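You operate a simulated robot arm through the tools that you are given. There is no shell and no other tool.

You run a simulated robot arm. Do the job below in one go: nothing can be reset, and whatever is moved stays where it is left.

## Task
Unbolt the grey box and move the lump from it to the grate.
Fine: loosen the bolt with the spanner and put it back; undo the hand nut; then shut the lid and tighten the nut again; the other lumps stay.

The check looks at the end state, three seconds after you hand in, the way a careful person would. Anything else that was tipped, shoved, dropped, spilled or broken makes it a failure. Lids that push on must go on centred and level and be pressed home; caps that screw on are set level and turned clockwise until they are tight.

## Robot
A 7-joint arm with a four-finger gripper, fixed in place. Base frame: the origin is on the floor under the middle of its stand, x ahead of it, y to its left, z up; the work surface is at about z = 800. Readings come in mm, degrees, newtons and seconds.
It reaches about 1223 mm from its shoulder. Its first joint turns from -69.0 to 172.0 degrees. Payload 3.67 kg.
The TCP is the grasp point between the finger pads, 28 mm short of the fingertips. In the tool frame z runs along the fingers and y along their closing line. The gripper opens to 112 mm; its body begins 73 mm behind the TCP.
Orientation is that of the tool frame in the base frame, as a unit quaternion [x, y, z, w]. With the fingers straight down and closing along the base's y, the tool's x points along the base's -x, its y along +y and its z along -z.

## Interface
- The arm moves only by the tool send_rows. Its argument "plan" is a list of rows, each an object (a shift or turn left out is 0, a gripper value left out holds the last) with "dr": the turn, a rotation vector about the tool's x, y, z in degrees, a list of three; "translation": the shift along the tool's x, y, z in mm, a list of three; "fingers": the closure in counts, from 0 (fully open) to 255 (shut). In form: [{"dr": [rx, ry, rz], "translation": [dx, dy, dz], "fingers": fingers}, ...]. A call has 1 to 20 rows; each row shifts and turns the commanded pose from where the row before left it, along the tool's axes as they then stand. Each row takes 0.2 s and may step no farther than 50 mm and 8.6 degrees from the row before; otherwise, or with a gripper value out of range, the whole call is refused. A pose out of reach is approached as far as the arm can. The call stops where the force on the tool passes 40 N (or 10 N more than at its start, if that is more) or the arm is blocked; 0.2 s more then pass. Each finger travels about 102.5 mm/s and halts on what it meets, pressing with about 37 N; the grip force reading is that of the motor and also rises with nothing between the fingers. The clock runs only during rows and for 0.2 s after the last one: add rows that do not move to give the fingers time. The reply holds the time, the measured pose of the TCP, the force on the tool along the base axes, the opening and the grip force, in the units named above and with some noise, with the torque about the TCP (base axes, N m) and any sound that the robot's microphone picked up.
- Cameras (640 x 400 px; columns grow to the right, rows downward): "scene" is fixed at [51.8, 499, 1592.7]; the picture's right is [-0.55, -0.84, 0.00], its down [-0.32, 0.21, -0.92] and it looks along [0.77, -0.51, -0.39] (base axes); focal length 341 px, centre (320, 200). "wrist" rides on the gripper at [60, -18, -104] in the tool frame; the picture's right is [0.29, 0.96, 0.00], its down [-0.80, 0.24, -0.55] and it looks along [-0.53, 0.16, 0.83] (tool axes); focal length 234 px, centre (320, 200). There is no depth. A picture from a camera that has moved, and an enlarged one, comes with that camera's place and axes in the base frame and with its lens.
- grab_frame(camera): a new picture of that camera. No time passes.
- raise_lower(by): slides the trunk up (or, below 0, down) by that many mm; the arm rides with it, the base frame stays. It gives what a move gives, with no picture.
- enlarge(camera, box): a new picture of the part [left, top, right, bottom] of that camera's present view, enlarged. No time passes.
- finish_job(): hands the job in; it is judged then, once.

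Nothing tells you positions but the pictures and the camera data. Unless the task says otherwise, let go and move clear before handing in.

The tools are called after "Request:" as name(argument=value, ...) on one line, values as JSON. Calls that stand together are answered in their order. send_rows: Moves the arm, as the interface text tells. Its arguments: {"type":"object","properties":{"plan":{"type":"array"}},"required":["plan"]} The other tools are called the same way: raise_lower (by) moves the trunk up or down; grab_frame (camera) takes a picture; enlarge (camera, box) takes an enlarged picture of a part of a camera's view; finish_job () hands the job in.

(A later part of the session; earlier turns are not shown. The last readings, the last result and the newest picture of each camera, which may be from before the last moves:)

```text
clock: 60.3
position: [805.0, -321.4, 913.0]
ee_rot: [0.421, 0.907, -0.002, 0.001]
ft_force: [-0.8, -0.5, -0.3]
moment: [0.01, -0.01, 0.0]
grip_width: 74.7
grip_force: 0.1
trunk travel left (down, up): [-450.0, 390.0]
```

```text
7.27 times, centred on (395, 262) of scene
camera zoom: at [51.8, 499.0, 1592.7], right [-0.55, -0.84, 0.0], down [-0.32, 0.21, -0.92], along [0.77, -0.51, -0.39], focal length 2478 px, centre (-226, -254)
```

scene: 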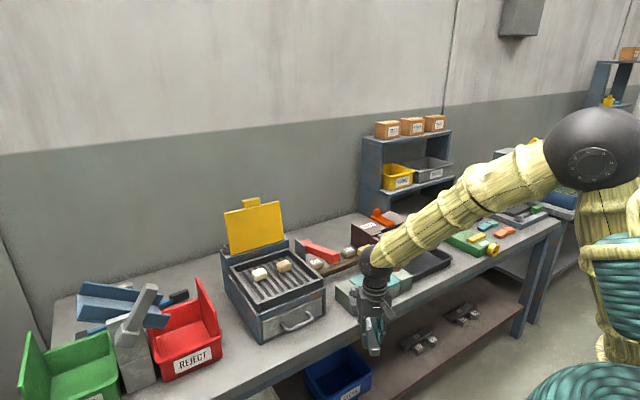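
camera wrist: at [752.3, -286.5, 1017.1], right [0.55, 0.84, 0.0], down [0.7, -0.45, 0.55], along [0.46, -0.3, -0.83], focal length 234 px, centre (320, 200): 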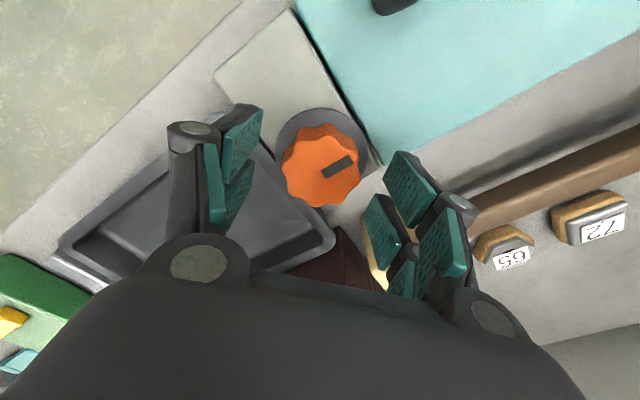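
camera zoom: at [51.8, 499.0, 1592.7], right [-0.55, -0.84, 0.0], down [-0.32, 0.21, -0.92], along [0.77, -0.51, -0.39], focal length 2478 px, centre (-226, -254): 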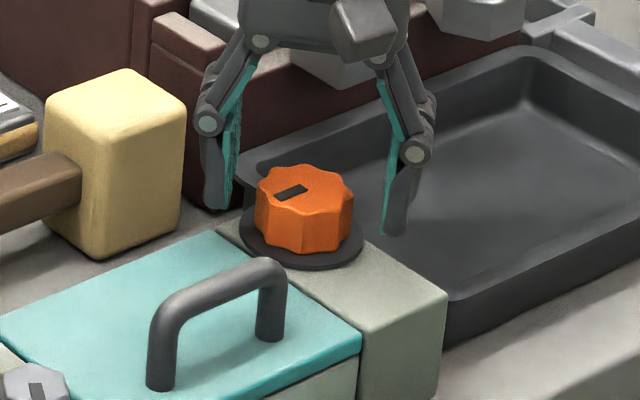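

Request:
send_rows(plan=[{"translation": [0, 0, 6]}, {"translation": [0, 0, 4]}, {"fingers": 255}, {}, {}, {}])

Request:
enlarge(camera="scene", box=[360, 235, 430, 290])

Request:
grab_frame(camera="wrist")

```text
clock: 61.7
position: [805.3, -319.4, 903.0]
ee_rot: [0.421, 0.907, 0.0, 0.0]
ft_force: [10.7, 1.1, 1.3]
moment: [-0.1, -0.57, 0.31]
grip_width: 43.8
grip_force: 44.8
trunk travel left (down, up): [-450.0, 390.0]
```

```text
7.27 times, centred on (395, 262) of scene
camera zoom: at [51.8, 499.0, 1592.7], right [-0.55, -0.84, 0.0], down [-0.32, 0.21, -0.92], along [0.77, -0.51, -0.39], focal length 2478 px, centre (-226, -254)
```

zoom: 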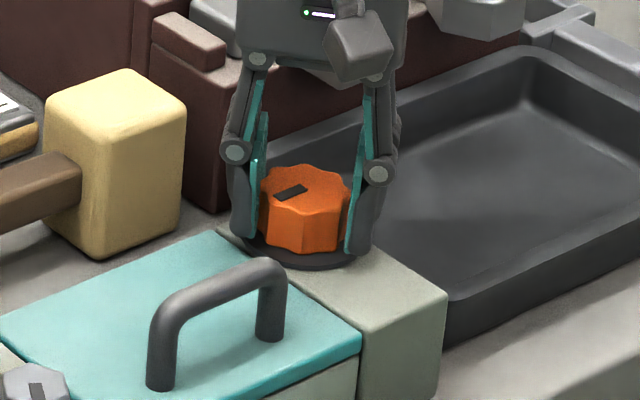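

```text
taken
camera wrist: at [752.8, -286.0, 1007.1], right [0.54, 0.84, 0.0], down [0.7, -0.45, 0.55], along [0.46, -0.3, -0.83], focal length 234 px, centre (320, 200)
```

wrist: 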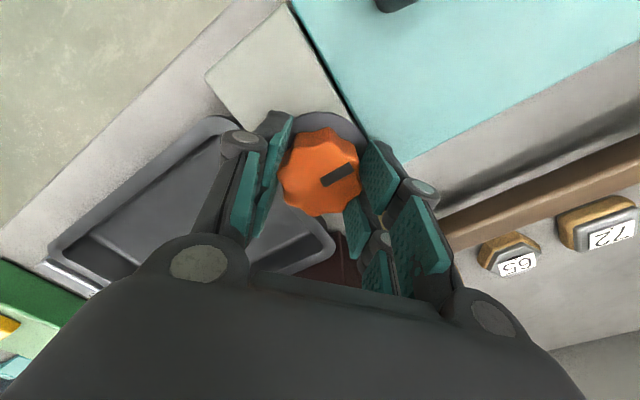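

Request:
send_rows(plan=[{"translation": [-0.6, 0.9, 0]}, {}])

```text
clock: 62.3
position: [805.5, -320.8, 902.0]
ee_rot: [0.421, 0.907, -0.002, 0.0]
ft_force: [1.4, -0.3, 5.3]
moment: [0.01, 0.23, 0.22]
grip_width: 44.3
grip_force: 45.1
trunk travel left (down, up): [-450.0, 390.0]
```

Nut gripped and centred. Now turning counter-clockwise.

Request:
send_rows(plan=[{"dr": [0, 0, -8]}, {"dr": [0, 0, -8]}, {"dr": [0, 0, -8]}, {}])

Request:
enlarge(camera="scene", box=[360, 235, 430, 290])

```text
clock: 63.3
position: [806.5, -320.6, 902.6]
ee_rot: [0.222, 0.975, -0.001, -0.001]
ft_force: [-1.4, -6.5, 2.3]
moment: [0.03, -0.09, 0.04]
grip_width: 43.7
grip_force: 45.4
trunk travel left (down, up): [-450.0, 390.0]
```

```text
7.27 times, centred on (395, 262) of scene
camera zoom: at [51.8, 499.0, 1592.7], right [-0.55, -0.84, 0.0], down [-0.32, 0.21, -0.92], along [0.77, -0.51, -0.39], focal length 2478 px, centre (-226, -254)
```

zoom: 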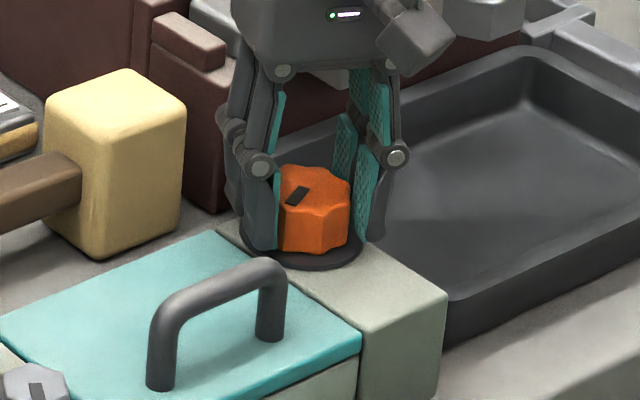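

Request:
send_rows(plan=[{"dr": [0, 0, -8]}, {"dr": [0, 0, -8]}, {"dr": [0, 0, -8]}, {"dr": [0, 0, -8]}, {"dr": [0, 0, -8]}, {}])

Request:
enlarge(camera="scene", box=[360, 235, 430, 290])

```text
clock: 64.7
position: [806.2, -322.4, 902.4]
ee_rot: [-0.125, 0.992, -0.001, -0.001]
ft_force: [5.9, -12.6, 5.5]
moment: [-0.03, -0.03, 0.01]
grip_width: 43.4
grip_force: 45.2
trunk travel left (down, up): [-450.0, 390.0]
```

```text
7.27 times, centred on (395, 262) of scene
camera zoom: at [51.8, 499.0, 1592.7], right [-0.55, -0.84, 0.0], down [-0.32, 0.21, -0.92], along [0.77, -0.51, -0.39], focal length 2478 px, centre (-226, -254)
```

zoom: 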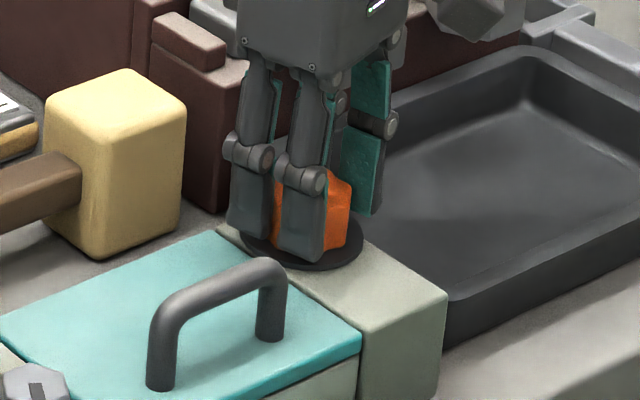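

Request:
send_rows(plan=[{"translation": [-0.2, -1.2, 0], "dr": [0, 0, -8]}, {"dr": [0, 0, -8]}, {"dr": [0, 0, -8]}, {"dr": [0, 0, -8]}, {"dr": [0, 0, -8]}, {}])

Request:
grab_frame(camera="wrist")

Request:
enlarge(camera="scene", box=[360, 235, 430, 290])

```text
clock: 66.1
position: [808.5, -321.2, 901.4]
ee_rot: [-0.456, 0.89, -0.001, -0.001]
ft_force: [-0.1, 1.8, 3.9]
moment: [0.71, -0.15, -1.22]
grip_width: 45.0
grip_force: 44.8
trunk travel left (down, up): [-450.0, 390.0]
```

```text
taken
camera wrist: at [786.6, -379.9, 1006.6], right [-0.95, 0.32, 0.0], down [0.27, 0.79, 0.55], along [0.18, 0.52, -0.83], focal length 234 px, centre (320, 200)
```

wrist: 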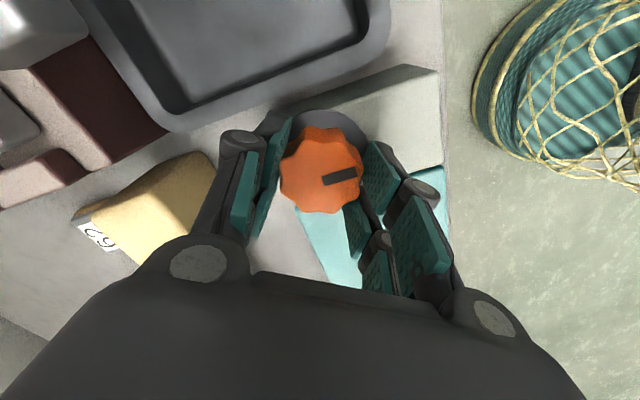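

```text
7.27 times, centred on (395, 262) of scene
camera zoom: at [51.8, 499.0, 1592.7], right [-0.55, -0.84, 0.0], down [-0.32, 0.21, -0.92], along [0.77, -0.51, -0.39], focal length 2478 px, centre (-226, -254)
```

zoom: 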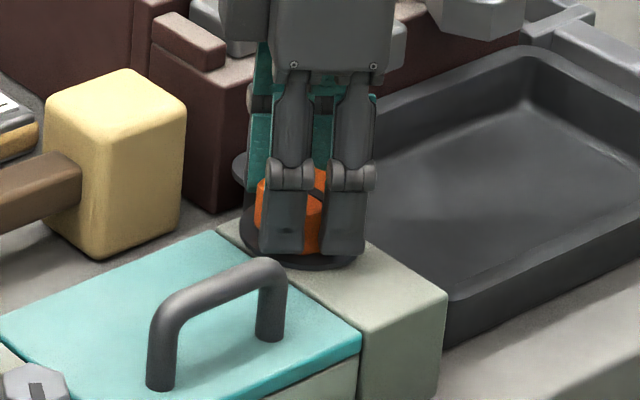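

The nut turned about 90° and has now met its stop (torque −1.2 N m). I'll release it, rise and check the pointer.

Request:
send_rows(plan=[{"fingers": 200}, {"fingers": 85}, {}, {"translation": [0, 0, -20]}, {"translation": [0, 0, -40]}, {"translation": [0, 0, -40]}, {}])

Request:
enlarge(camera="scene", box=[335, 240, 425, 310])

Request:
grab_frame(camera="wrist")

```text
clock: 67.7
position: [804.5, -322.8, 997.9]
ee_rot: [-0.455, 0.89, 0.0, -0.001]
ft_force: [-0.2, -0.3, 0.1]
moment: [0.0, -0.03, -0.01]
grip_width: 74.6
grip_force: 0.2
trunk travel left (down, up): [-450.0, 390.0]
```

```text
5.71 times, centred on (380, 275) of scene
camera zoom: at [51.8, 499.0, 1592.7], right [-0.55, -0.84, 0.0], down [-0.32, 0.21, -0.92], along [0.77, -0.51, -0.39], focal length 1947 px, centre (-23, -229)
```

zoom: 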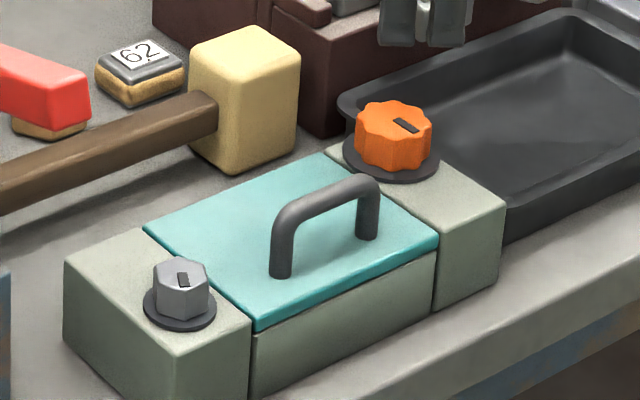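

```text
taken
camera wrist: at [784.5, -381.4, 1103.7], right [-0.95, 0.33, 0.0], down [0.27, 0.79, 0.55], along [0.18, 0.52, -0.83], focal length 234 px, centre (320, 200)
```

wrist: 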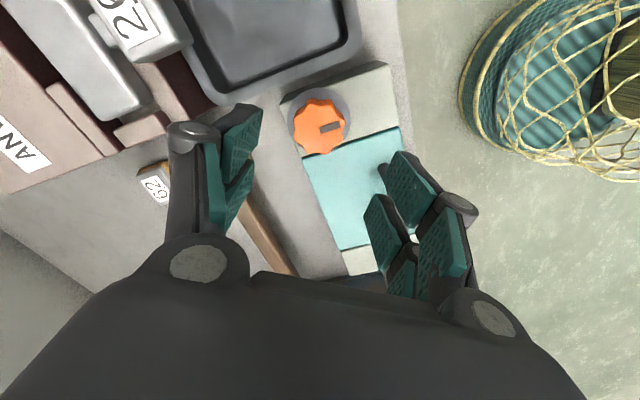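

Nut pointer now ~186° (from 90°), so it's undone. The lid spans about x 732–837, y −289 to −142 with its handle near the robot edge, so I expect a hinge at the far edge. I'll line up over the handle with fingers closing along x.

Request:
send_rows(plan=[{"translation": [-19, 35.3, -5]}, {"translation": [-19, 35.3, -5]}, {"translation": [-19, 35.3, 0]}, {"dr": [0, 0, -8.4]}, {"dr": [0, 0, -8.4]}, {"dr": [0, 0, -8.4]}, {"dr": [0, 0, -8.4]}, {"dr": [0, 0, -2.3]}, {}])

Request:
grab_frame(camera="wrist")

Request:
grab_frame(camera="scene")

```text
clock: 69.7
position: [753.8, -211.8, 1011.0]
ee_rot: [0.709, -0.706, 0.0, 0.0]
ft_force: [0.3, -0.3, 0.7]
moment: [0.03, 0.03, 0.02]
grip_width: 74.8
grip_force: 0.1
trunk travel left (down, up): [-450.0, 390.0]
```

```text
taken
camera wrist: at [771.9, -271.6, 1115.8], right [-0.96, -0.29, 0.0], down [-0.24, 0.8, 0.55], along [-0.16, 0.53, -0.83], focal length 234 px, centre (320, 200)
```

wrist: 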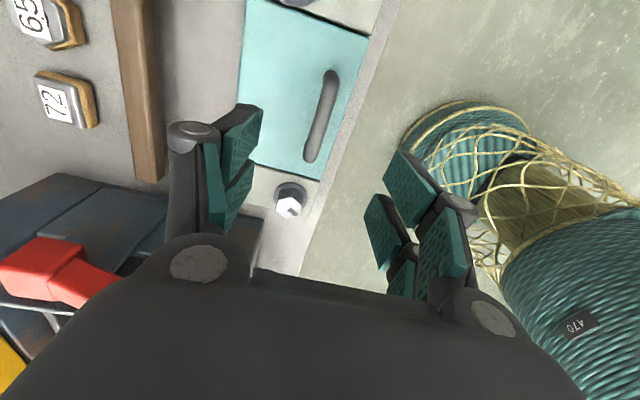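

```text
taken
```

scene: 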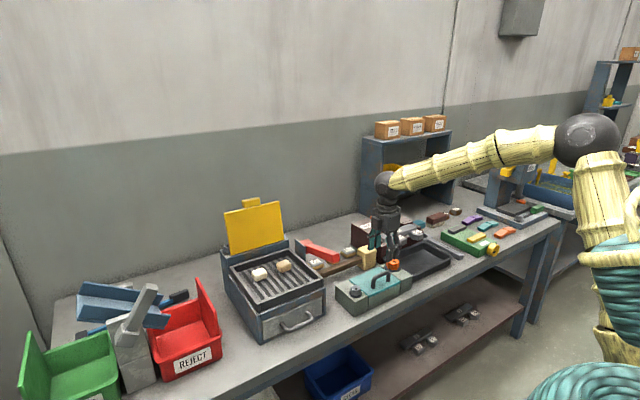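

Request:
enlarge(camera="wrist", box=[230, 20, 390, 200])

Request:
enlarge(camera="scene", box=[340, 250, 420, 310])

```text
2.22 times, centred on (310, 110) of wrist
camera zoom: at [771.9, -271.6, 1115.8], right [-0.96, -0.29, 0.0], down [-0.24, 0.8, 0.55], along [-0.16, 0.53, -0.83], focal length 520 px, centre (342, 400)
```

zoom: 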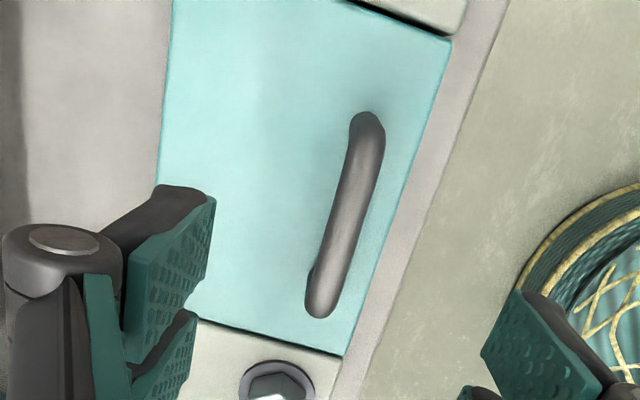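

```text
6.67 times, centred on (380, 280) of scene
camera zoom: at [51.8, 499.0, 1592.7], right [-0.55, -0.84, 0.0], down [-0.32, 0.21, -0.92], along [0.77, -0.51, -0.39], focal length 2272 px, centre (-80, -333)
```

zoom: 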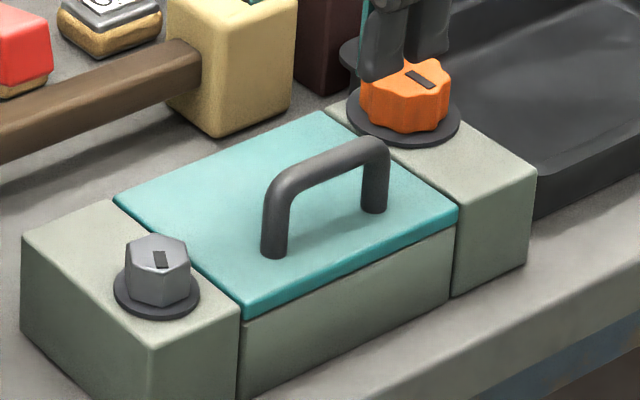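

Request:
send_rows(plan=[{"translation": [5.8, -2.2, 30]}, {"translation": [0, 0, 30]}, {"translation": [0, 0, 25]}, {"translation": [0, 0, 8]}, {}])

Request:
enlarge(camera="scene", box=[340, 250, 420, 310])

Request:
grab_frame(camera="wrist")

```text
clock: 70.9
position: [756.9, -219.3, 917.0]
ee_rot: [0.707, -0.707, -0.001, 0.002]
ft_force: [-0.5, -0.1, 0.4]
moment: [-0.01, 0.02, 0.03]
grip_width: 74.9
grip_force: 0.2
trunk travel left (down, up): [-450.0, 390.0]
```

```text
6.67 times, centred on (380, 280) of scene
camera zoom: at [51.8, 499.0, 1592.7], right [-0.55, -0.84, 0.0], down [-0.32, 0.21, -0.92], along [0.77, -0.51, -0.39], focal length 2272 px, centre (-80, -333)
```

zoom: 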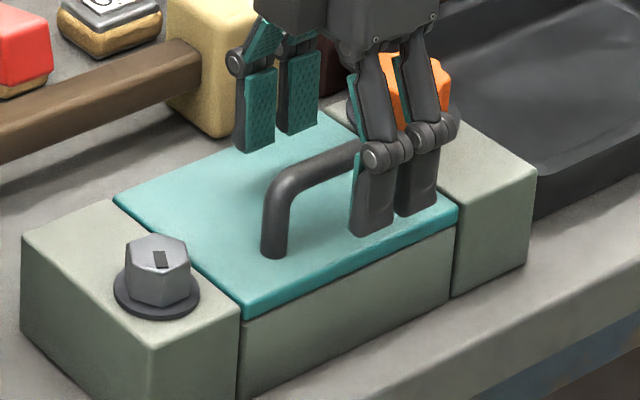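

```text
taken
camera wrist: at [774.3, -277.5, 1022.1], right [-0.96, -0.29, 0.0], down [-0.24, 0.8, 0.55], along [-0.16, 0.53, -0.83], focal length 234 px, centre (320, 200)
```

wrist: 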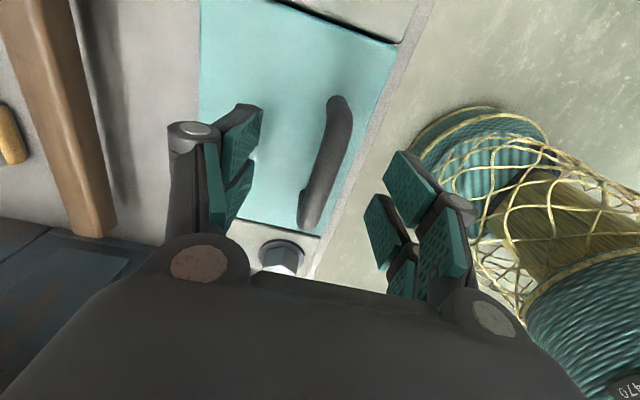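

Request:
send_rows(plan=[{"translation": [0, 0, 3]}, {"fingers": 255}, {}, {}, {}, {}])

Request:
enlarge(camera="scene", box=[340, 250, 420, 310])

```text
clock: 72.3
position: [755.2, -218.6, 915.4]
ee_rot: [0.707, -0.707, 0.0, 0.001]
ft_force: [-9.1, 0.8, 1.6]
moment: [0.13, 0.31, -0.38]
grip_width: 13.3
grip_force: 45.2
trunk travel left (down, up): [-450.0, 390.0]
```

```text
6.67 times, centred on (380, 280) of scene
camera zoom: at [51.8, 499.0, 1592.7], right [-0.55, -0.84, 0.0], down [-0.32, 0.21, -0.92], along [0.77, -0.51, -0.39], focal length 2272 px, centre (-80, -333)
```

zoom: 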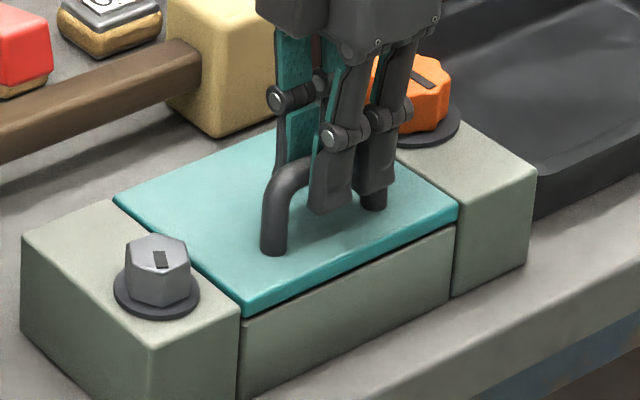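

Handle gripped. I'll relieve the side load and try a small lift, watching how it moves.

Request:
send_rows(plan=[{"translation": [0, 0.8, 0]}, {"translation": [0, -1, -2.5]}, {"translation": [0, -1.2, -2.5]}, {}])

Request:
enlarge(camera="scene", box=[340, 250, 420, 310])

```text
clock: 73.3
position: [759.4, -218.3, 921.5]
ee_rot: [0.708, -0.706, 0.0, 0.0]
ft_force: [-2.6, 2.1, -1.8]
moment: [-0.22, 0.24, -0.54]
grip_width: 13.3
grip_force: 44.7
trunk travel left (down, up): [-450.0, 390.0]
```

```text
6.67 times, centred on (380, 280) of scene
camera zoom: at [51.8, 499.0, 1592.7], right [-0.55, -0.84, 0.0], down [-0.32, 0.21, -0.92], along [0.77, -0.51, -0.39], focal length 2272 px, centre (-80, -333)
```

zoom: 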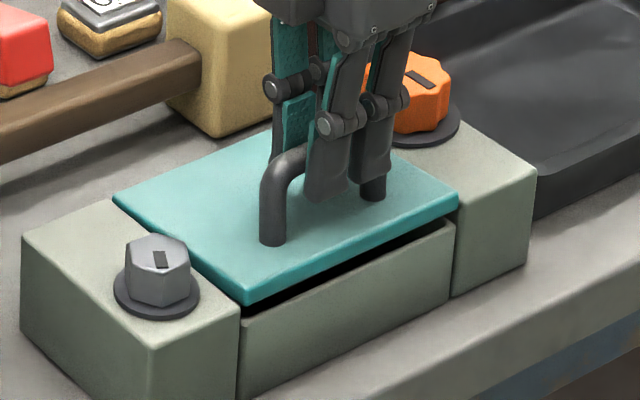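

The front edge lifts and the back stays: hinged at the far edge, unlocked. I'll follow the arc with the fingers kept vertical.

Request:
send_rows(plan=[{"translation": [0, -3.8, -7.2]}, {"translation": [0, -4.7, -6.2]}, {"translation": [0, -5.2, -5.8]}, {}])

Request:
enlarge(camera="scene", box=[340, 240, 420, 300])

```text
clock: 74.3
position: [774.1, -217.3, 937.8]
ee_rot: [0.708, -0.706, 0.0, 0.001]
ft_force: [8.5, 31.8, -21.4]
moment: [1.01, 0.52, -0.46]
grip_width: 13.5
grip_force: 44.8
trunk travel left (down, up): [-450.0, 390.0]
```

```text
6.67 times, centred on (380, 270) of scene
camera zoom: at [51.8, 499.0, 1592.7], right [-0.55, -0.84, 0.0], down [-0.32, 0.21, -0.92], along [0.77, -0.51, -0.39], focal length 2272 px, centre (-80, -267)
```

zoom: 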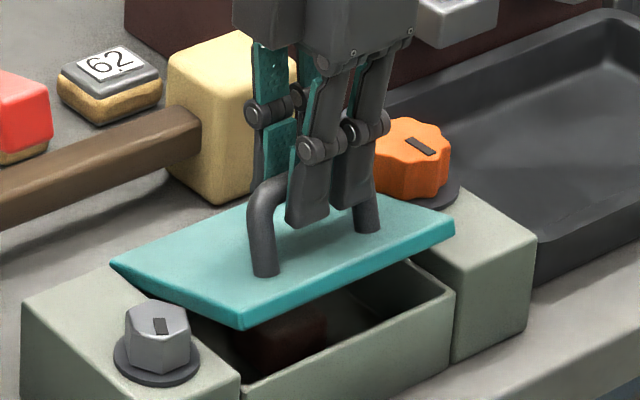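

A finger is rubbing the right-hand post (side force). I'll shift slightly toward +y to recentre.

Request:
send_rows(plan=[{"translation": [-1.5, 0, 0]}, {}])

```text
clock: 74.9
position: [772.4, -217.1, 938.3]
ee_rot: [0.707, -0.707, 0.0, 0.002]
ft_force: [8.1, 26.0, -16.8]
moment: [1.5, 0.29, -0.46]
grip_width: 13.7
grip_force: 44.8
trunk travel left (down, up): [-450.0, 390.0]
```

Request:
send_rows(plan=[{"translation": [-2, 0, 0]}, {}])

Request:
enlarge(camera="scene", box=[365, 255, 405, 285])

```text
clock: 75.5
position: [773.8, -218.1, 938.6]
ee_rot: [0.708, -0.706, 0.0, 0.002]
ft_force: [13.2, 12.8, -12.2]
moment: [0.3, -0.35, -0.24]
grip_width: 13.5
grip_force: 45.0
trunk travel left (down, up): [-450.0, 390.0]
```

```text
13.33 times, centred on (385, 270) of scene
camera zoom: at [51.8, 499.0, 1592.7], right [-0.55, -0.84, 0.0], down [-0.32, 0.21, -0.92], along [0.77, -0.51, -0.39], focal length 4544 px, centre (-547, -733)
```

zoom: 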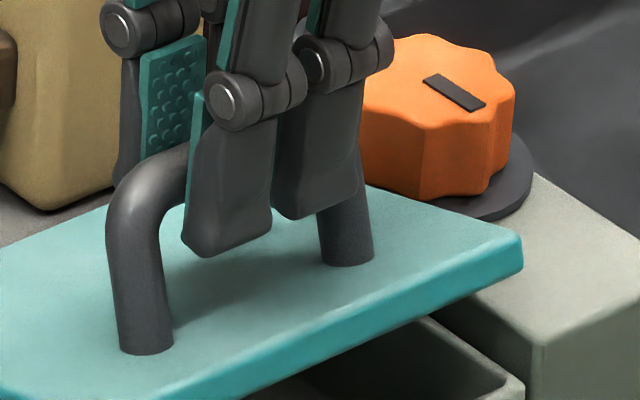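

Request:
grab_frame(camera="wrist")

Request:
enlarge(camera="wrist", box=[260, 100, 420, 280])

```text
taken
camera wrist: at [790.9, -276.3, 1043.9], right [-0.96, -0.29, 0.0], down [-0.24, 0.8, 0.55], along [-0.16, 0.53, -0.83], focal length 234 px, centre (320, 200)
```

wrist: 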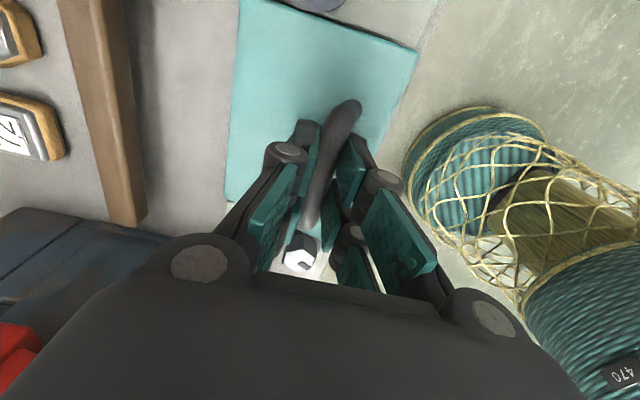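

```text
2.22 times, centred on (340, 190) of wrist
camera zoom: at [790.9, -276.3, 1043.9], right [-0.96, -0.29, 0.0], down [-0.24, 0.8, 0.55], along [-0.16, 0.53, -0.83], focal length 520 px, centre (276, 222)
```

zoom: 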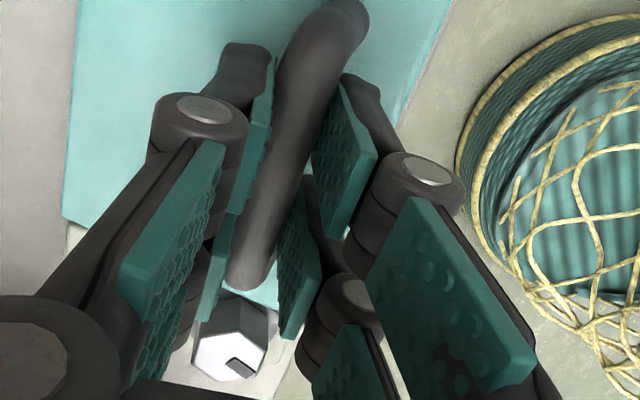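

Request:
send_rows(plan=[{"translation": [-1.2, -1.2, 1.2]}, {}])

```text
clock: 76.1
position: [772.7, -218.1, 937.7]
ee_rot: [0.707, -0.707, 0.001, 0.002]
ft_force: [4.9, 1.1, -2.3]
moment: [-0.49, -0.26, -0.13]
grip_width: 13.5
grip_force: 44.8
trunk travel left (down, up): [-450.0, 390.0]
```

Side load is gone. I'll continue the arc with a refined hinge estimate, checking forces each step.

Request:
send_rows(plan=[{"translation": [0, -5, -4.2]}, {"translation": [0, -4.9, -3.8]}, {}])

```text
clock: 76.9
position: [785.0, -216.5, 946.6]
ee_rot: [0.708, -0.707, 0.0, 0.001]
ft_force: [-2.4, -1.8, -4.4]
moment: [-0.01, 0.48, -0.08]
grip_width: 13.6
grip_force: 44.8
trunk travel left (down, up): [-450.0, 390.0]
```

Request:
send_rows(plan=[{"translation": [0, -4.9, -3.2]}, {"translation": [0, -4.9, -2.8]}, {}])

Request:
enlarge(camera="scene", box=[340, 240, 420, 300])

```text
clock: 77.7
position: [794.1, -216.3, 952.5]
ee_rot: [0.708, -0.706, 0.0, 0.001]
ft_force: [0.1, -4.6, -8.8]
moment: [-0.42, 0.26, 0.25]
grip_width: 13.8
grip_force: 44.6
trunk travel left (down, up): [-450.0, 390.0]
```

```text
6.67 times, centred on (380, 270) of scene
camera zoom: at [51.8, 499.0, 1592.7], right [-0.55, -0.84, 0.0], down [-0.32, 0.21, -0.92], along [0.77, -0.51, -0.39], focal length 2272 px, centre (-80, -267)
```

zoom: 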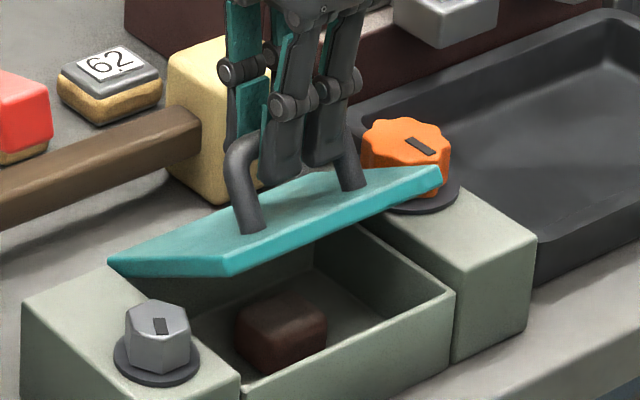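

Request:
send_rows(plan=[{"translation": [0, -5.1, -2.3]}, {"translation": [0, -5.2, -1.8]}, {"translation": [0, -5.5, -1.5]}, {"translation": [0, -5.6, -1.4]}, {}])

Request:
enlarge(camera="scene", box=[340, 230, 420, 290])

```text
clock: 78.9
position: [815.4, -214.3, 961.5]
ee_rot: [0.708, -0.707, 0.001, 0.0]
ft_force: [-1.0, -6.0, -0.5]
moment: [0.13, 0.06, 1.22]
grip_width: 13.7
grip_force: 44.9
trunk travel left (down, up): [-450.0, 390.0]
```

```text
6.67 times, centred on (380, 260) of scene
camera zoom: at [51.8, 499.0, 1592.7], right [-0.55, -0.84, 0.0], down [-0.32, 0.21, -0.92], along [0.77, -0.51, -0.39], focal length 2272 px, centre (-80, -200)
```

zoom: 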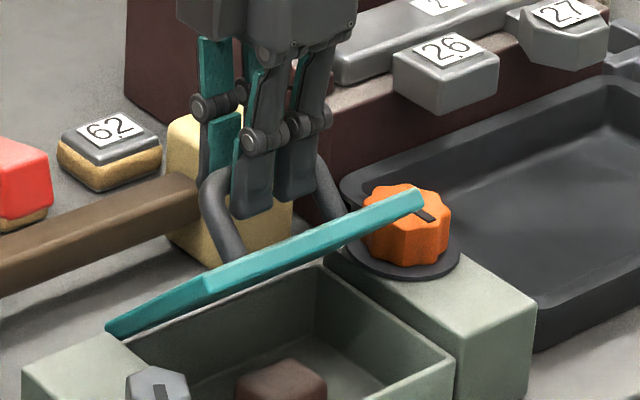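

Request:
send_rows(plan=[{"translation": [0.6, -5.7, -0.4]}, {"translation": [0, -5.7, -0.3]}, {"translation": [0, -5.7, -0.3]}, {"translation": [0, -5.8, -0.2]}, {}])

Request:
enlarge(camera="scene", box=[340, 230, 420, 290])

```text
clock: 80.1
position: [837.0, -215.4, 963.0]
ee_rot: [0.708, -0.706, 0.001, 0.0]
ft_force: [-0.2, 2.4, 15.9]
moment: [0.71, -0.04, 1.77]
grip_width: 13.5
grip_force: 44.7
trunk travel left (down, up): [-450.0, 390.0]
```

```text
6.67 times, centred on (380, 260) of scene
camera zoom: at [51.8, 499.0, 1592.7], right [-0.55, -0.84, 0.0], down [-0.32, 0.21, -0.92], along [0.77, -0.51, -0.39], focal length 2272 px, centre (-80, -200)
```

zoom: 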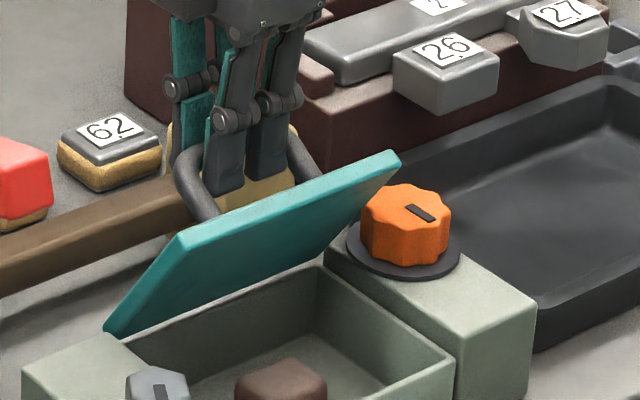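

Request:
send_rows(plan=[{"translation": [0, 0, -1.5]}, {"translation": [0, -5.9, 0.3]}, {"translation": [0, -5.9, 0.5]}, {}])

```text
clock: 81.1
position: [847.2, -214.5, 961.4]
ee_rot: [0.709, -0.705, 0.0, 0.001]
ft_force: [-2.7, 6.6, 9.1]
moment: [0.93, 0.35, 1.72]
grip_width: 13.3
grip_force: 45.4
trunk travel left (down, up): [-450.0, 390.0]
```

Request:
send_rows(plan=[{"translation": [0, -5.8, 0.2]}, {"translation": [0, -5.8, 0.9]}, {}])

Request:
enlarge(camera="scene", box=[340, 230, 420, 290])

Request:
grab_frame(camera="wrist")

```text
clock: 81.9
position: [861.1, -214.1, 960.0]
ee_rot: [0.708, -0.706, 0.0, 0.002]
ft_force: [-3.7, 10.6, 1.2]
moment: [0.57, 0.36, 1.65]
grip_width: 13.7
grip_force: 44.8
trunk travel left (down, up): [-450.0, 390.0]
```

```text
6.67 times, centred on (380, 260) of scene
camera zoom: at [51.8, 499.0, 1592.7], right [-0.55, -0.84, 0.0], down [-0.32, 0.21, -0.92], along [0.77, -0.51, -0.39], focal length 2272 px, centre (-80, -200)
```

zoom: 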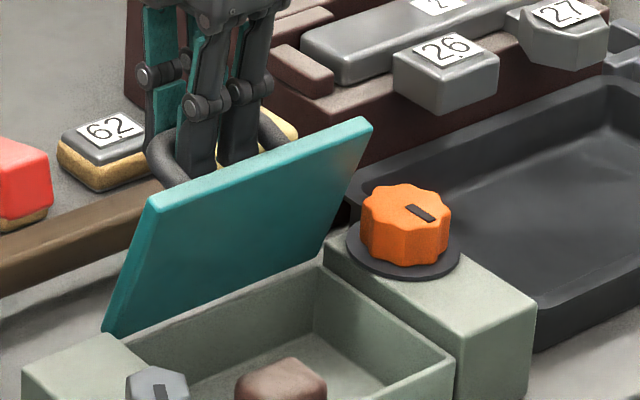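

```text
taken
camera wrist: at [878.2, -273.3, 1064.8], right [-0.96, -0.29, 0.0], down [-0.24, 0.8, 0.55], along [-0.16, 0.53, -0.83], focal length 234 px, centre (320, 200)
```

wrist: 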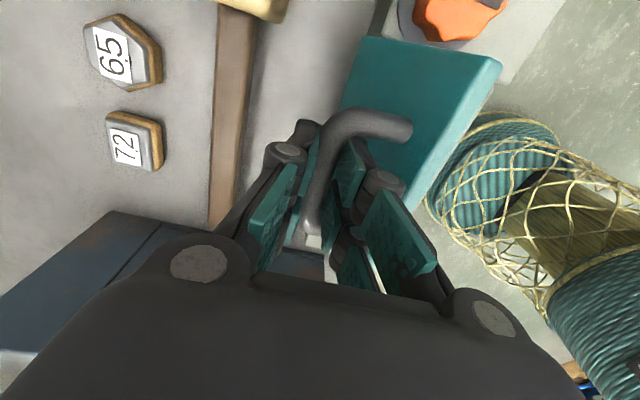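

Request:
send_rows(plan=[{"translation": [-0.8, -5.5, 1.6]}, {"translation": [0, -5.5, 2]}, {}])

```text
clock: 82.7
position: [871.4, -215.0, 956.3]
ee_rot: [0.708, -0.707, 0.001, 0.001]
ft_force: [-2.0, 6.1, -0.5]
moment: [0.39, 0.23, 1.59]
grip_width: 13.5
grip_force: 45.2
trunk travel left (down, up): [-450.0, 390.0]
```

Request:
send_rows(plan=[{"translation": [-0.4, -5.3, 2.3]}, {"translation": [0, -5.2, 2.7]}, {}])

Request:
enlarge(camera="scene", box=[340, 230, 420, 290])

```text
clock: 83.5
position: [883.1, -213.9, 950.9]
ee_rot: [0.707, -0.707, 0.001, 0.0]
ft_force: [-3.5, 1.8, -0.9]
moment: [0.43, 0.29, 1.56]
grip_width: 13.7
grip_force: 45.4
trunk travel left (down, up): [-450.0, 390.0]
```

```text
6.67 times, centred on (380, 260) of scene
camera zoom: at [51.8, 499.0, 1592.7], right [-0.55, -0.84, 0.0], down [-0.32, 0.21, -0.92], along [0.77, -0.51, -0.39], focal length 2272 px, centre (-80, -200)
```

zoom: 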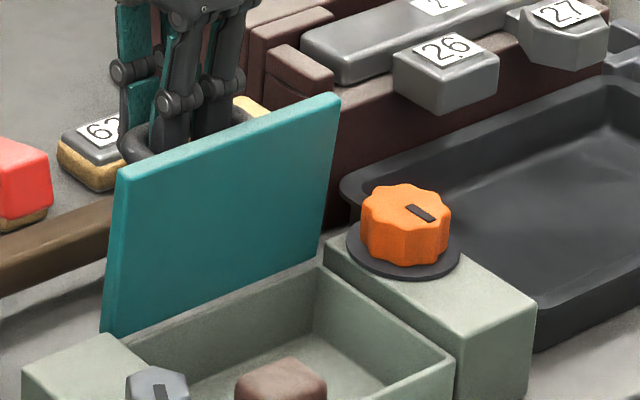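

Request:
send_rows(plan=[{"translation": [0, -4.9, 3]}, {"translation": [0, -4.8, 3.3]}, {}])

```text
clock: 84.3
position: [891.2, -214.6, 945.6]
ee_rot: [0.708, -0.706, 0.0, 0.0]
ft_force: [-2.6, 4.6, 1.1]
moment: [0.78, 0.25, 1.51]
grip_width: 13.8
grip_force: 45.3
trunk travel left (down, up): [-450.0, 390.0]
```

Request:
send_rows(plan=[{"translation": [0, -4.5, 3.6]}, {"translation": [0, -4.3, 4]}, {}])

Request:
enlarge(camera="scene", box=[340, 230, 420, 290])

Request:
grab_frame(camera="wrist")

```text
clock: 85.1
position: [901.3, -214.7, 938.3]
ee_rot: [0.707, -0.707, 0.001, 0.001]
ft_force: [-0.6, 2.5, 2.1]
moment: [0.65, 0.17, 1.57]
grip_width: 13.8
grip_force: 45.1
trunk travel left (down, up): [-450.0, 390.0]
```

```text
6.67 times, centred on (380, 260) of scene
camera zoom: at [51.8, 499.0, 1592.7], right [-0.55, -0.84, 0.0], down [-0.32, 0.21, -0.92], along [0.77, -0.51, -0.39], focal length 2272 px, centre (-80, -200)
```

zoom: 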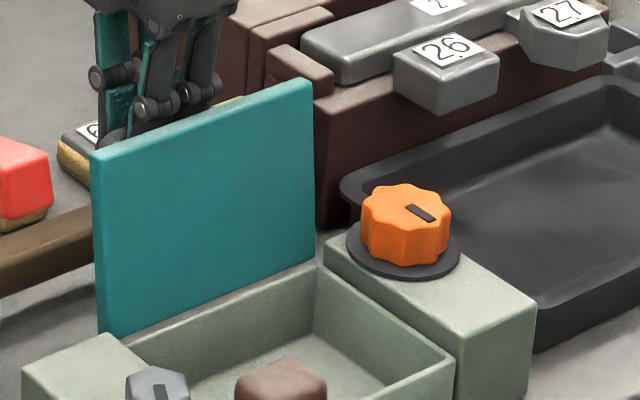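

```text
taken
camera wrist: at [918.9, -273.4, 1043.7], right [-0.96, -0.29, 0.0], down [-0.24, 0.8, 0.55], along [-0.16, 0.53, -0.83], focal length 234 px, centre (320, 200)
```

wrist: 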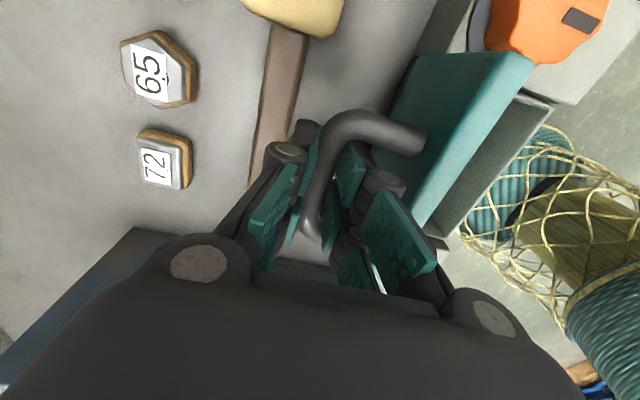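

Request:
send_rows(plan=[{"translation": [0, -3.2, 3]}, {"translation": [0, -3.2, 3.5]}, {}])

```text
clock: 85.9
position: [906.8, -214.9, 932.0]
ee_rot: [0.708, -0.706, 0.002, -0.001]
ft_force: [11.6, 0.1, 14.1]
moment: [0.59, 0.03, 1.7]
grip_width: 13.6
grip_force: 44.8
trunk travel left (down, up): [-450.0, 390.0]
```

Request:
send_rows(plan=[{"translation": [0, -1, -0.9]}, {"translation": [0, -3.3, 3.3]}, {}])

Request:
enlarge(camera="scene", box=[340, 230, 420, 290])

```text
clock: 86.7
position: [910.9, -214.3, 929.8]
ee_rot: [0.707, -0.707, 0.001, 0.0]
ft_force: [12.6, -1.5, 13.5]
moment: [0.59, -0.01, 1.73]
grip_width: 13.4
grip_force: 44.4
trunk travel left (down, up): [-450.0, 390.0]
```

```text
6.67 times, centred on (380, 260) of scene
camera zoom: at [51.8, 499.0, 1592.7], right [-0.55, -0.84, 0.0], down [-0.32, 0.21, -0.92], along [0.77, -0.51, -0.39], focal length 2272 px, centre (-80, -200)
```

zoom: 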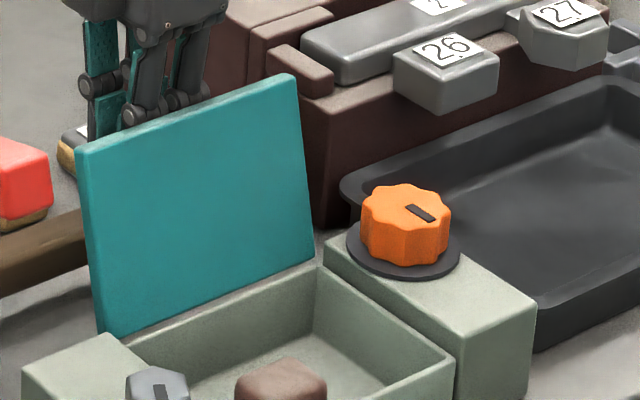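

Request:
send_rows(plan=[{"translation": [0, -1.2, -1.2]}, {}])

Request:
enlarge(camera="wrist", box=[240, 60, 480, 290])

```text
clock: 87.3
position: [910.1, -214.5, 928.2]
ee_rot: [0.708, -0.706, 0.0, 0.001]
ft_force: [2.0, 0.0, 4.5]
moment: [0.12, 0.15, 1.69]
grip_width: 13.6
grip_force: 44.9
trunk travel left (down, up): [-450.0, 390.0]
```

```text
1.74 times, centred on (360, 175) of wrist
camera zoom: at [929.0, -273.4, 1033.9], right [-0.96, -0.29, 0.0], down [-0.24, 0.8, 0.55], along [-0.16, 0.53, -0.83], focal length 407 px, centre (250, 244)
```

zoom: 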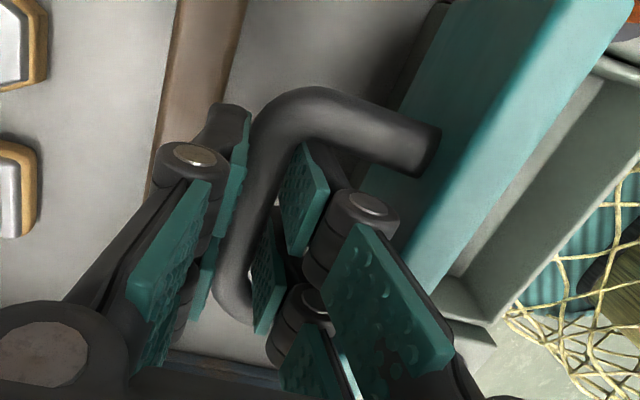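

Lid is now ~108° open, forces near zero. I'll ease the grip a little to see whether the lid rests or wants to fall.

Request:
send_rows(plan=[{"fingers": 205}, {}, {}, {}])

Request:
enlarge(camera="wrist", box=[240, 60, 480, 290])

Request:
enlarge(camera="scene", box=[340, 230, 420, 290])

```text
clock: 88.3
position: [911.5, -214.5, 929.7]
ee_rot: [0.708, -0.706, 0.001, 0.002]
ft_force: [-0.2, 0.3, -0.1]
moment: [-0.04, -0.03, 0.01]
grip_width: 21.9
grip_force: 0.1
trunk travel left (down, up): [-450.0, 390.0]
```

```text
1.74 times, centred on (360, 175) of wrist
camera zoom: at [929.5, -273.6, 1034.7], right [-0.96, -0.29, 0.0], down [-0.24, 0.8, 0.55], along [-0.16, 0.53, -0.83], focal length 407 px, centre (250, 244)
```

zoom: 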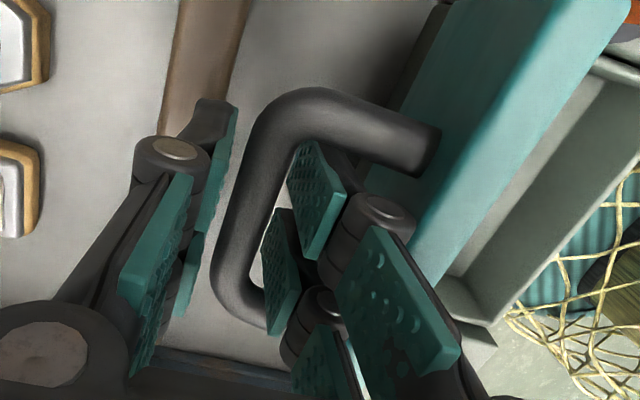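

```text
6.67 times, centred on (380, 260) of scene
camera zoom: at [51.8, 499.0, 1592.7], right [-0.55, -0.84, 0.0], down [-0.32, 0.21, -0.92], along [0.77, -0.51, -0.39], focal length 2272 px, centre (-80, -200)
```

zoom: 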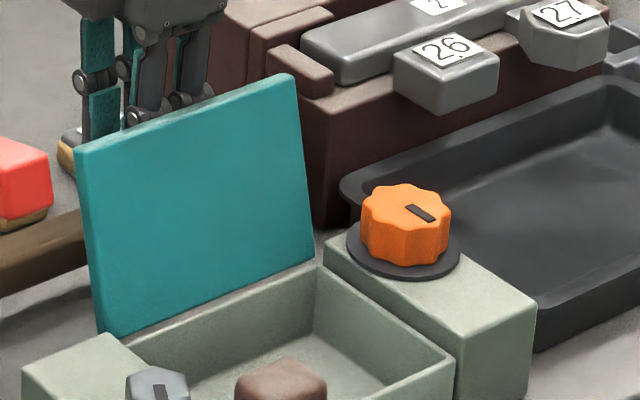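

The lid rests open by itself. I'll withdraw the fingers upward along the lid's plane.

Request:
send_rows(plan=[{"translation": [0, -2, -6]}, {"translation": [0, -2, -6]}, {"translation": [0, -2, -6]}, {}])

```text
clock: 89.3
position: [917.1, -214.2, 947.9]
ee_rot: [0.707, -0.707, 0.001, 0.001]
ft_force: [-7.8, 0.0, -0.6]
moment: [-0.03, 0.22, 0.11]
grip_width: 26.1
grip_force: 3.3
trunk travel left (down, up): [-450.0, 390.0]
```

Request:
send_rows(plan=[{"translation": [0, 4, 0]}, {"translation": [0, 0, -6]}, {}])

Request:
enlarge(camera="wrist", box=[240, 60, 480, 290])

```text
clock: 90.1
position: [914.9, -214.0, 953.5]
ee_rot: [0.708, -0.706, 0.001, 0.001]
ft_force: [0.3, -0.2, 0.1]
moment: [-0.01, -0.02, 0.04]
grip_width: 22.0
grip_force: 0.1
trunk travel left (down, up): [-450.0, 390.0]
```

```text
1.74 times, centred on (360, 175) of wrist
camera zoom: at [932.4, -272.6, 1058.3], right [-0.96, -0.29, 0.0], down [-0.24, 0.8, 0.55], along [-0.16, 0.53, -0.83], focal length 407 px, centre (250, 244)
```

zoom: 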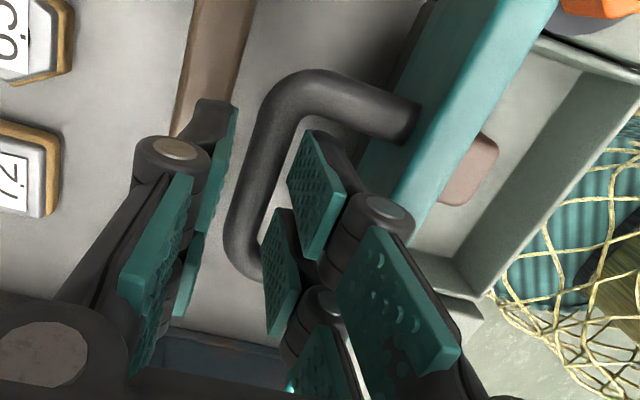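

Request:
send_rows(plan=[{"translation": [0, -2, -10]}, {"translation": [0, -4, -15]}, {"translation": [0, -5, -30]}, {"translation": [0, 0, -45]}, {"translation": [0, 0, -40]}, {}])

Request:
enlarge(camera="scene", box=[320, 220, 430, 310])

Request:
grab_frame(camera="wrist")

```text
clock: 91.5
position: [925.7, -214.1, 1095.9]
ee_rot: [0.708, -0.706, 0.0, 0.002]
ft_force: [0.2, -0.6, -0.6]
moment: [0.01, 0.02, -0.01]
grip_width: 22.0
grip_force: 0.0
trunk travel left (down, up): [-450.0, 390.0]
```

```text
4.44 times, centred on (375, 265) of scene
camera zoom: at [51.8, 499.0, 1592.7], right [-0.55, -0.84, 0.0], down [-0.32, 0.21, -0.92], along [0.77, -0.51, -0.39], focal length 1515 px, centre (76, -89)
```

zoom: 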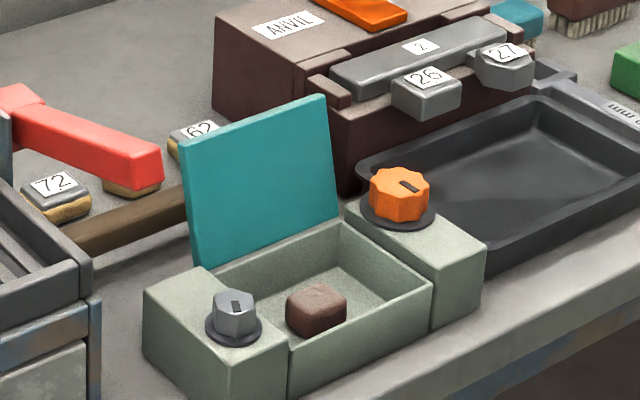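

```text
taken
camera wrist: at [942.8, -273.3, 1200.5], right [-0.96, -0.29, 0.0], down [-0.24, 0.8, 0.55], along [-0.16, 0.53, -0.83], focal length 234 px, centre (320, 200)
```

wrist: 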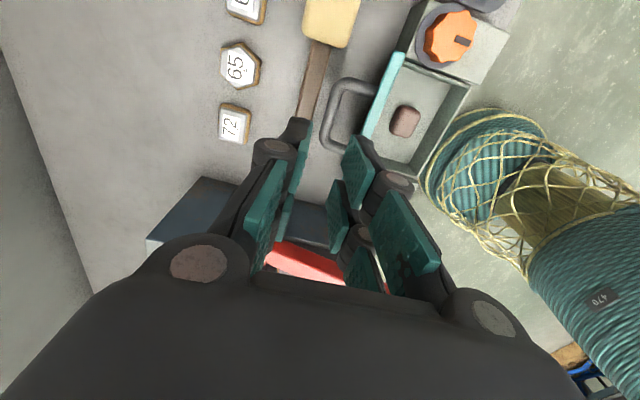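

The box is open with one brown lump inside. I'll swing the gripper back to yaw 0 and look straight down at the lump.

Request:
send_rows(plan=[{"translation": [-3, 35, 0]}, {"translation": [-3, 35, 0]}, {"translation": [-3, 35, 0]}, {"dr": [0, 0, 8.2]}, {"dr": [0, 0, 8.2]}, {"dr": [0, 0, 8.2]}, {"dr": [0, 0, 8.2]}, {"dr": [0, 0, 8.2]}, {"dr": [0, 0, 8.2]}, {"dr": [0, 0, 8.2]}, {"dr": [0, 0, 8.2]}, {"dr": [0, 0, 8.2]}, {"dr": [0, 0, 8.2]}, {"dr": [0, 0, 8.0]}, {"fingers": 0}, {}])

Request:
grab_frame(camera="wrist")

```text
clock: 94.9
position: [821.7, -205.2, 1094.4]
ee_rot: [-0.001, 1.0, -0.002, 0.0]
ft_force: [0.0, 0.0, 0.0]
moment: [0.01, 0.04, 0.02]
grip_width: 111.3
grip_force: 0.1
trunk travel left (down, up): [-450.0, 390.0]
```

```text
taken
camera wrist: at [761.0, -222.1, 1199.6], right [-0.29, 0.96, 0.0], down [0.8, 0.24, 0.55], along [0.53, 0.16, -0.83], focal length 234 px, centre (320, 200)
```

wrist: 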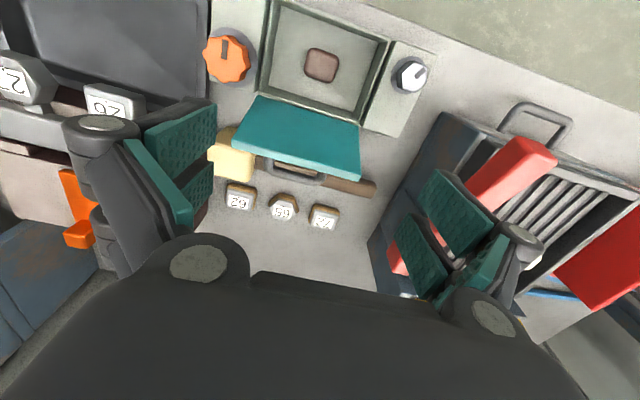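

Request:
enlarge(camera="wrist", box=[240, 0, 440, 190])

Request:
enlarge(camera="scene", box=[350, 270, 420, 320])

Request:
enlarge(camera="wrist", box=[440, 90, 640, 310])

Request:
enlarge(camera="scene", box=[215, 220, 345, 345])

```text
2.11 times, centred on (340, 95) of wrist
camera zoom: at [761.0, -222.1, 1199.6], right [-0.29, 0.96, 0.0], down [0.8, 0.24, 0.55], along [0.53, 0.16, -0.83], focal length 493 px, centre (278, 421)
```

zoom: 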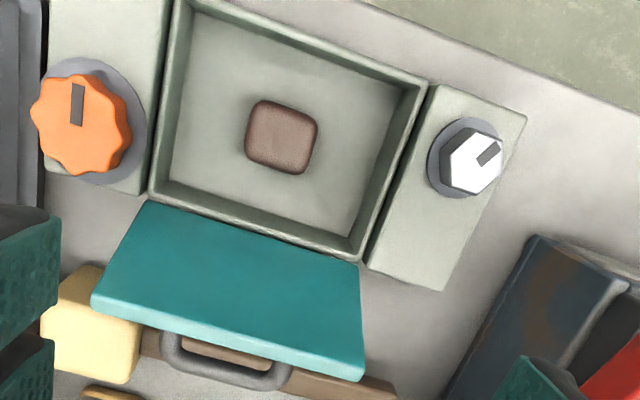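

```text
8.00 times, centred on (385, 295) of scene
camera zoom: at [51.8, 499.0, 1592.7], right [-0.55, -0.84, 0.0], down [-0.32, 0.21, -0.92], along [0.77, -0.51, -0.39], focal length 2726 px, centre (-200, -560)
```

zoom: 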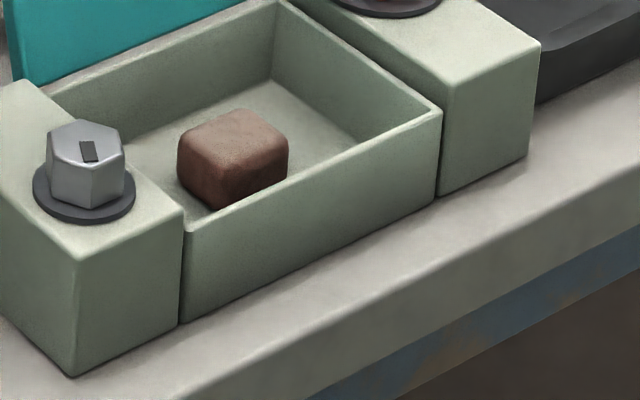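

```text
1.82 times, centred on (540, 200) of wrist
camera zoom: at [761.0, -222.1, 1199.6], right [-0.29, 0.96, 0.0], down [0.8, 0.24, 0.55], along [0.53, 0.16, -0.83], focal length 426 px, centre (-80, 200)
```

zoom: 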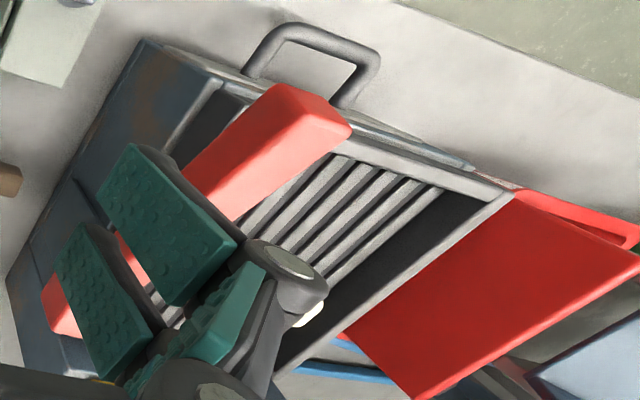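

```text
3.20 times, centred on (280, 282) of scene
camera zoom: at [51.8, 499.0, 1592.7], right [-0.55, -0.84, 0.0], down [-0.32, 0.21, -0.92], along [0.77, -0.51, -0.39], focal length 1090 px, centre (448, -64)
```

zoom: 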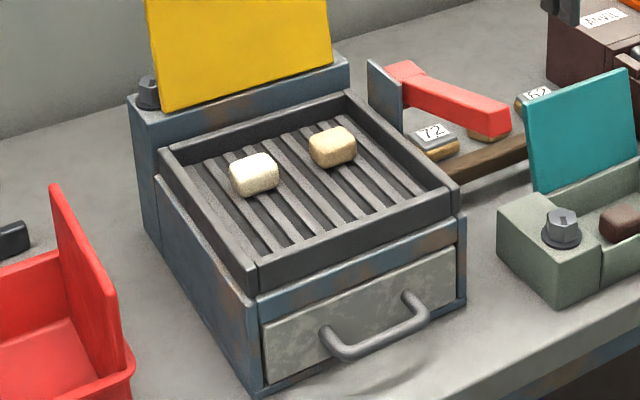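

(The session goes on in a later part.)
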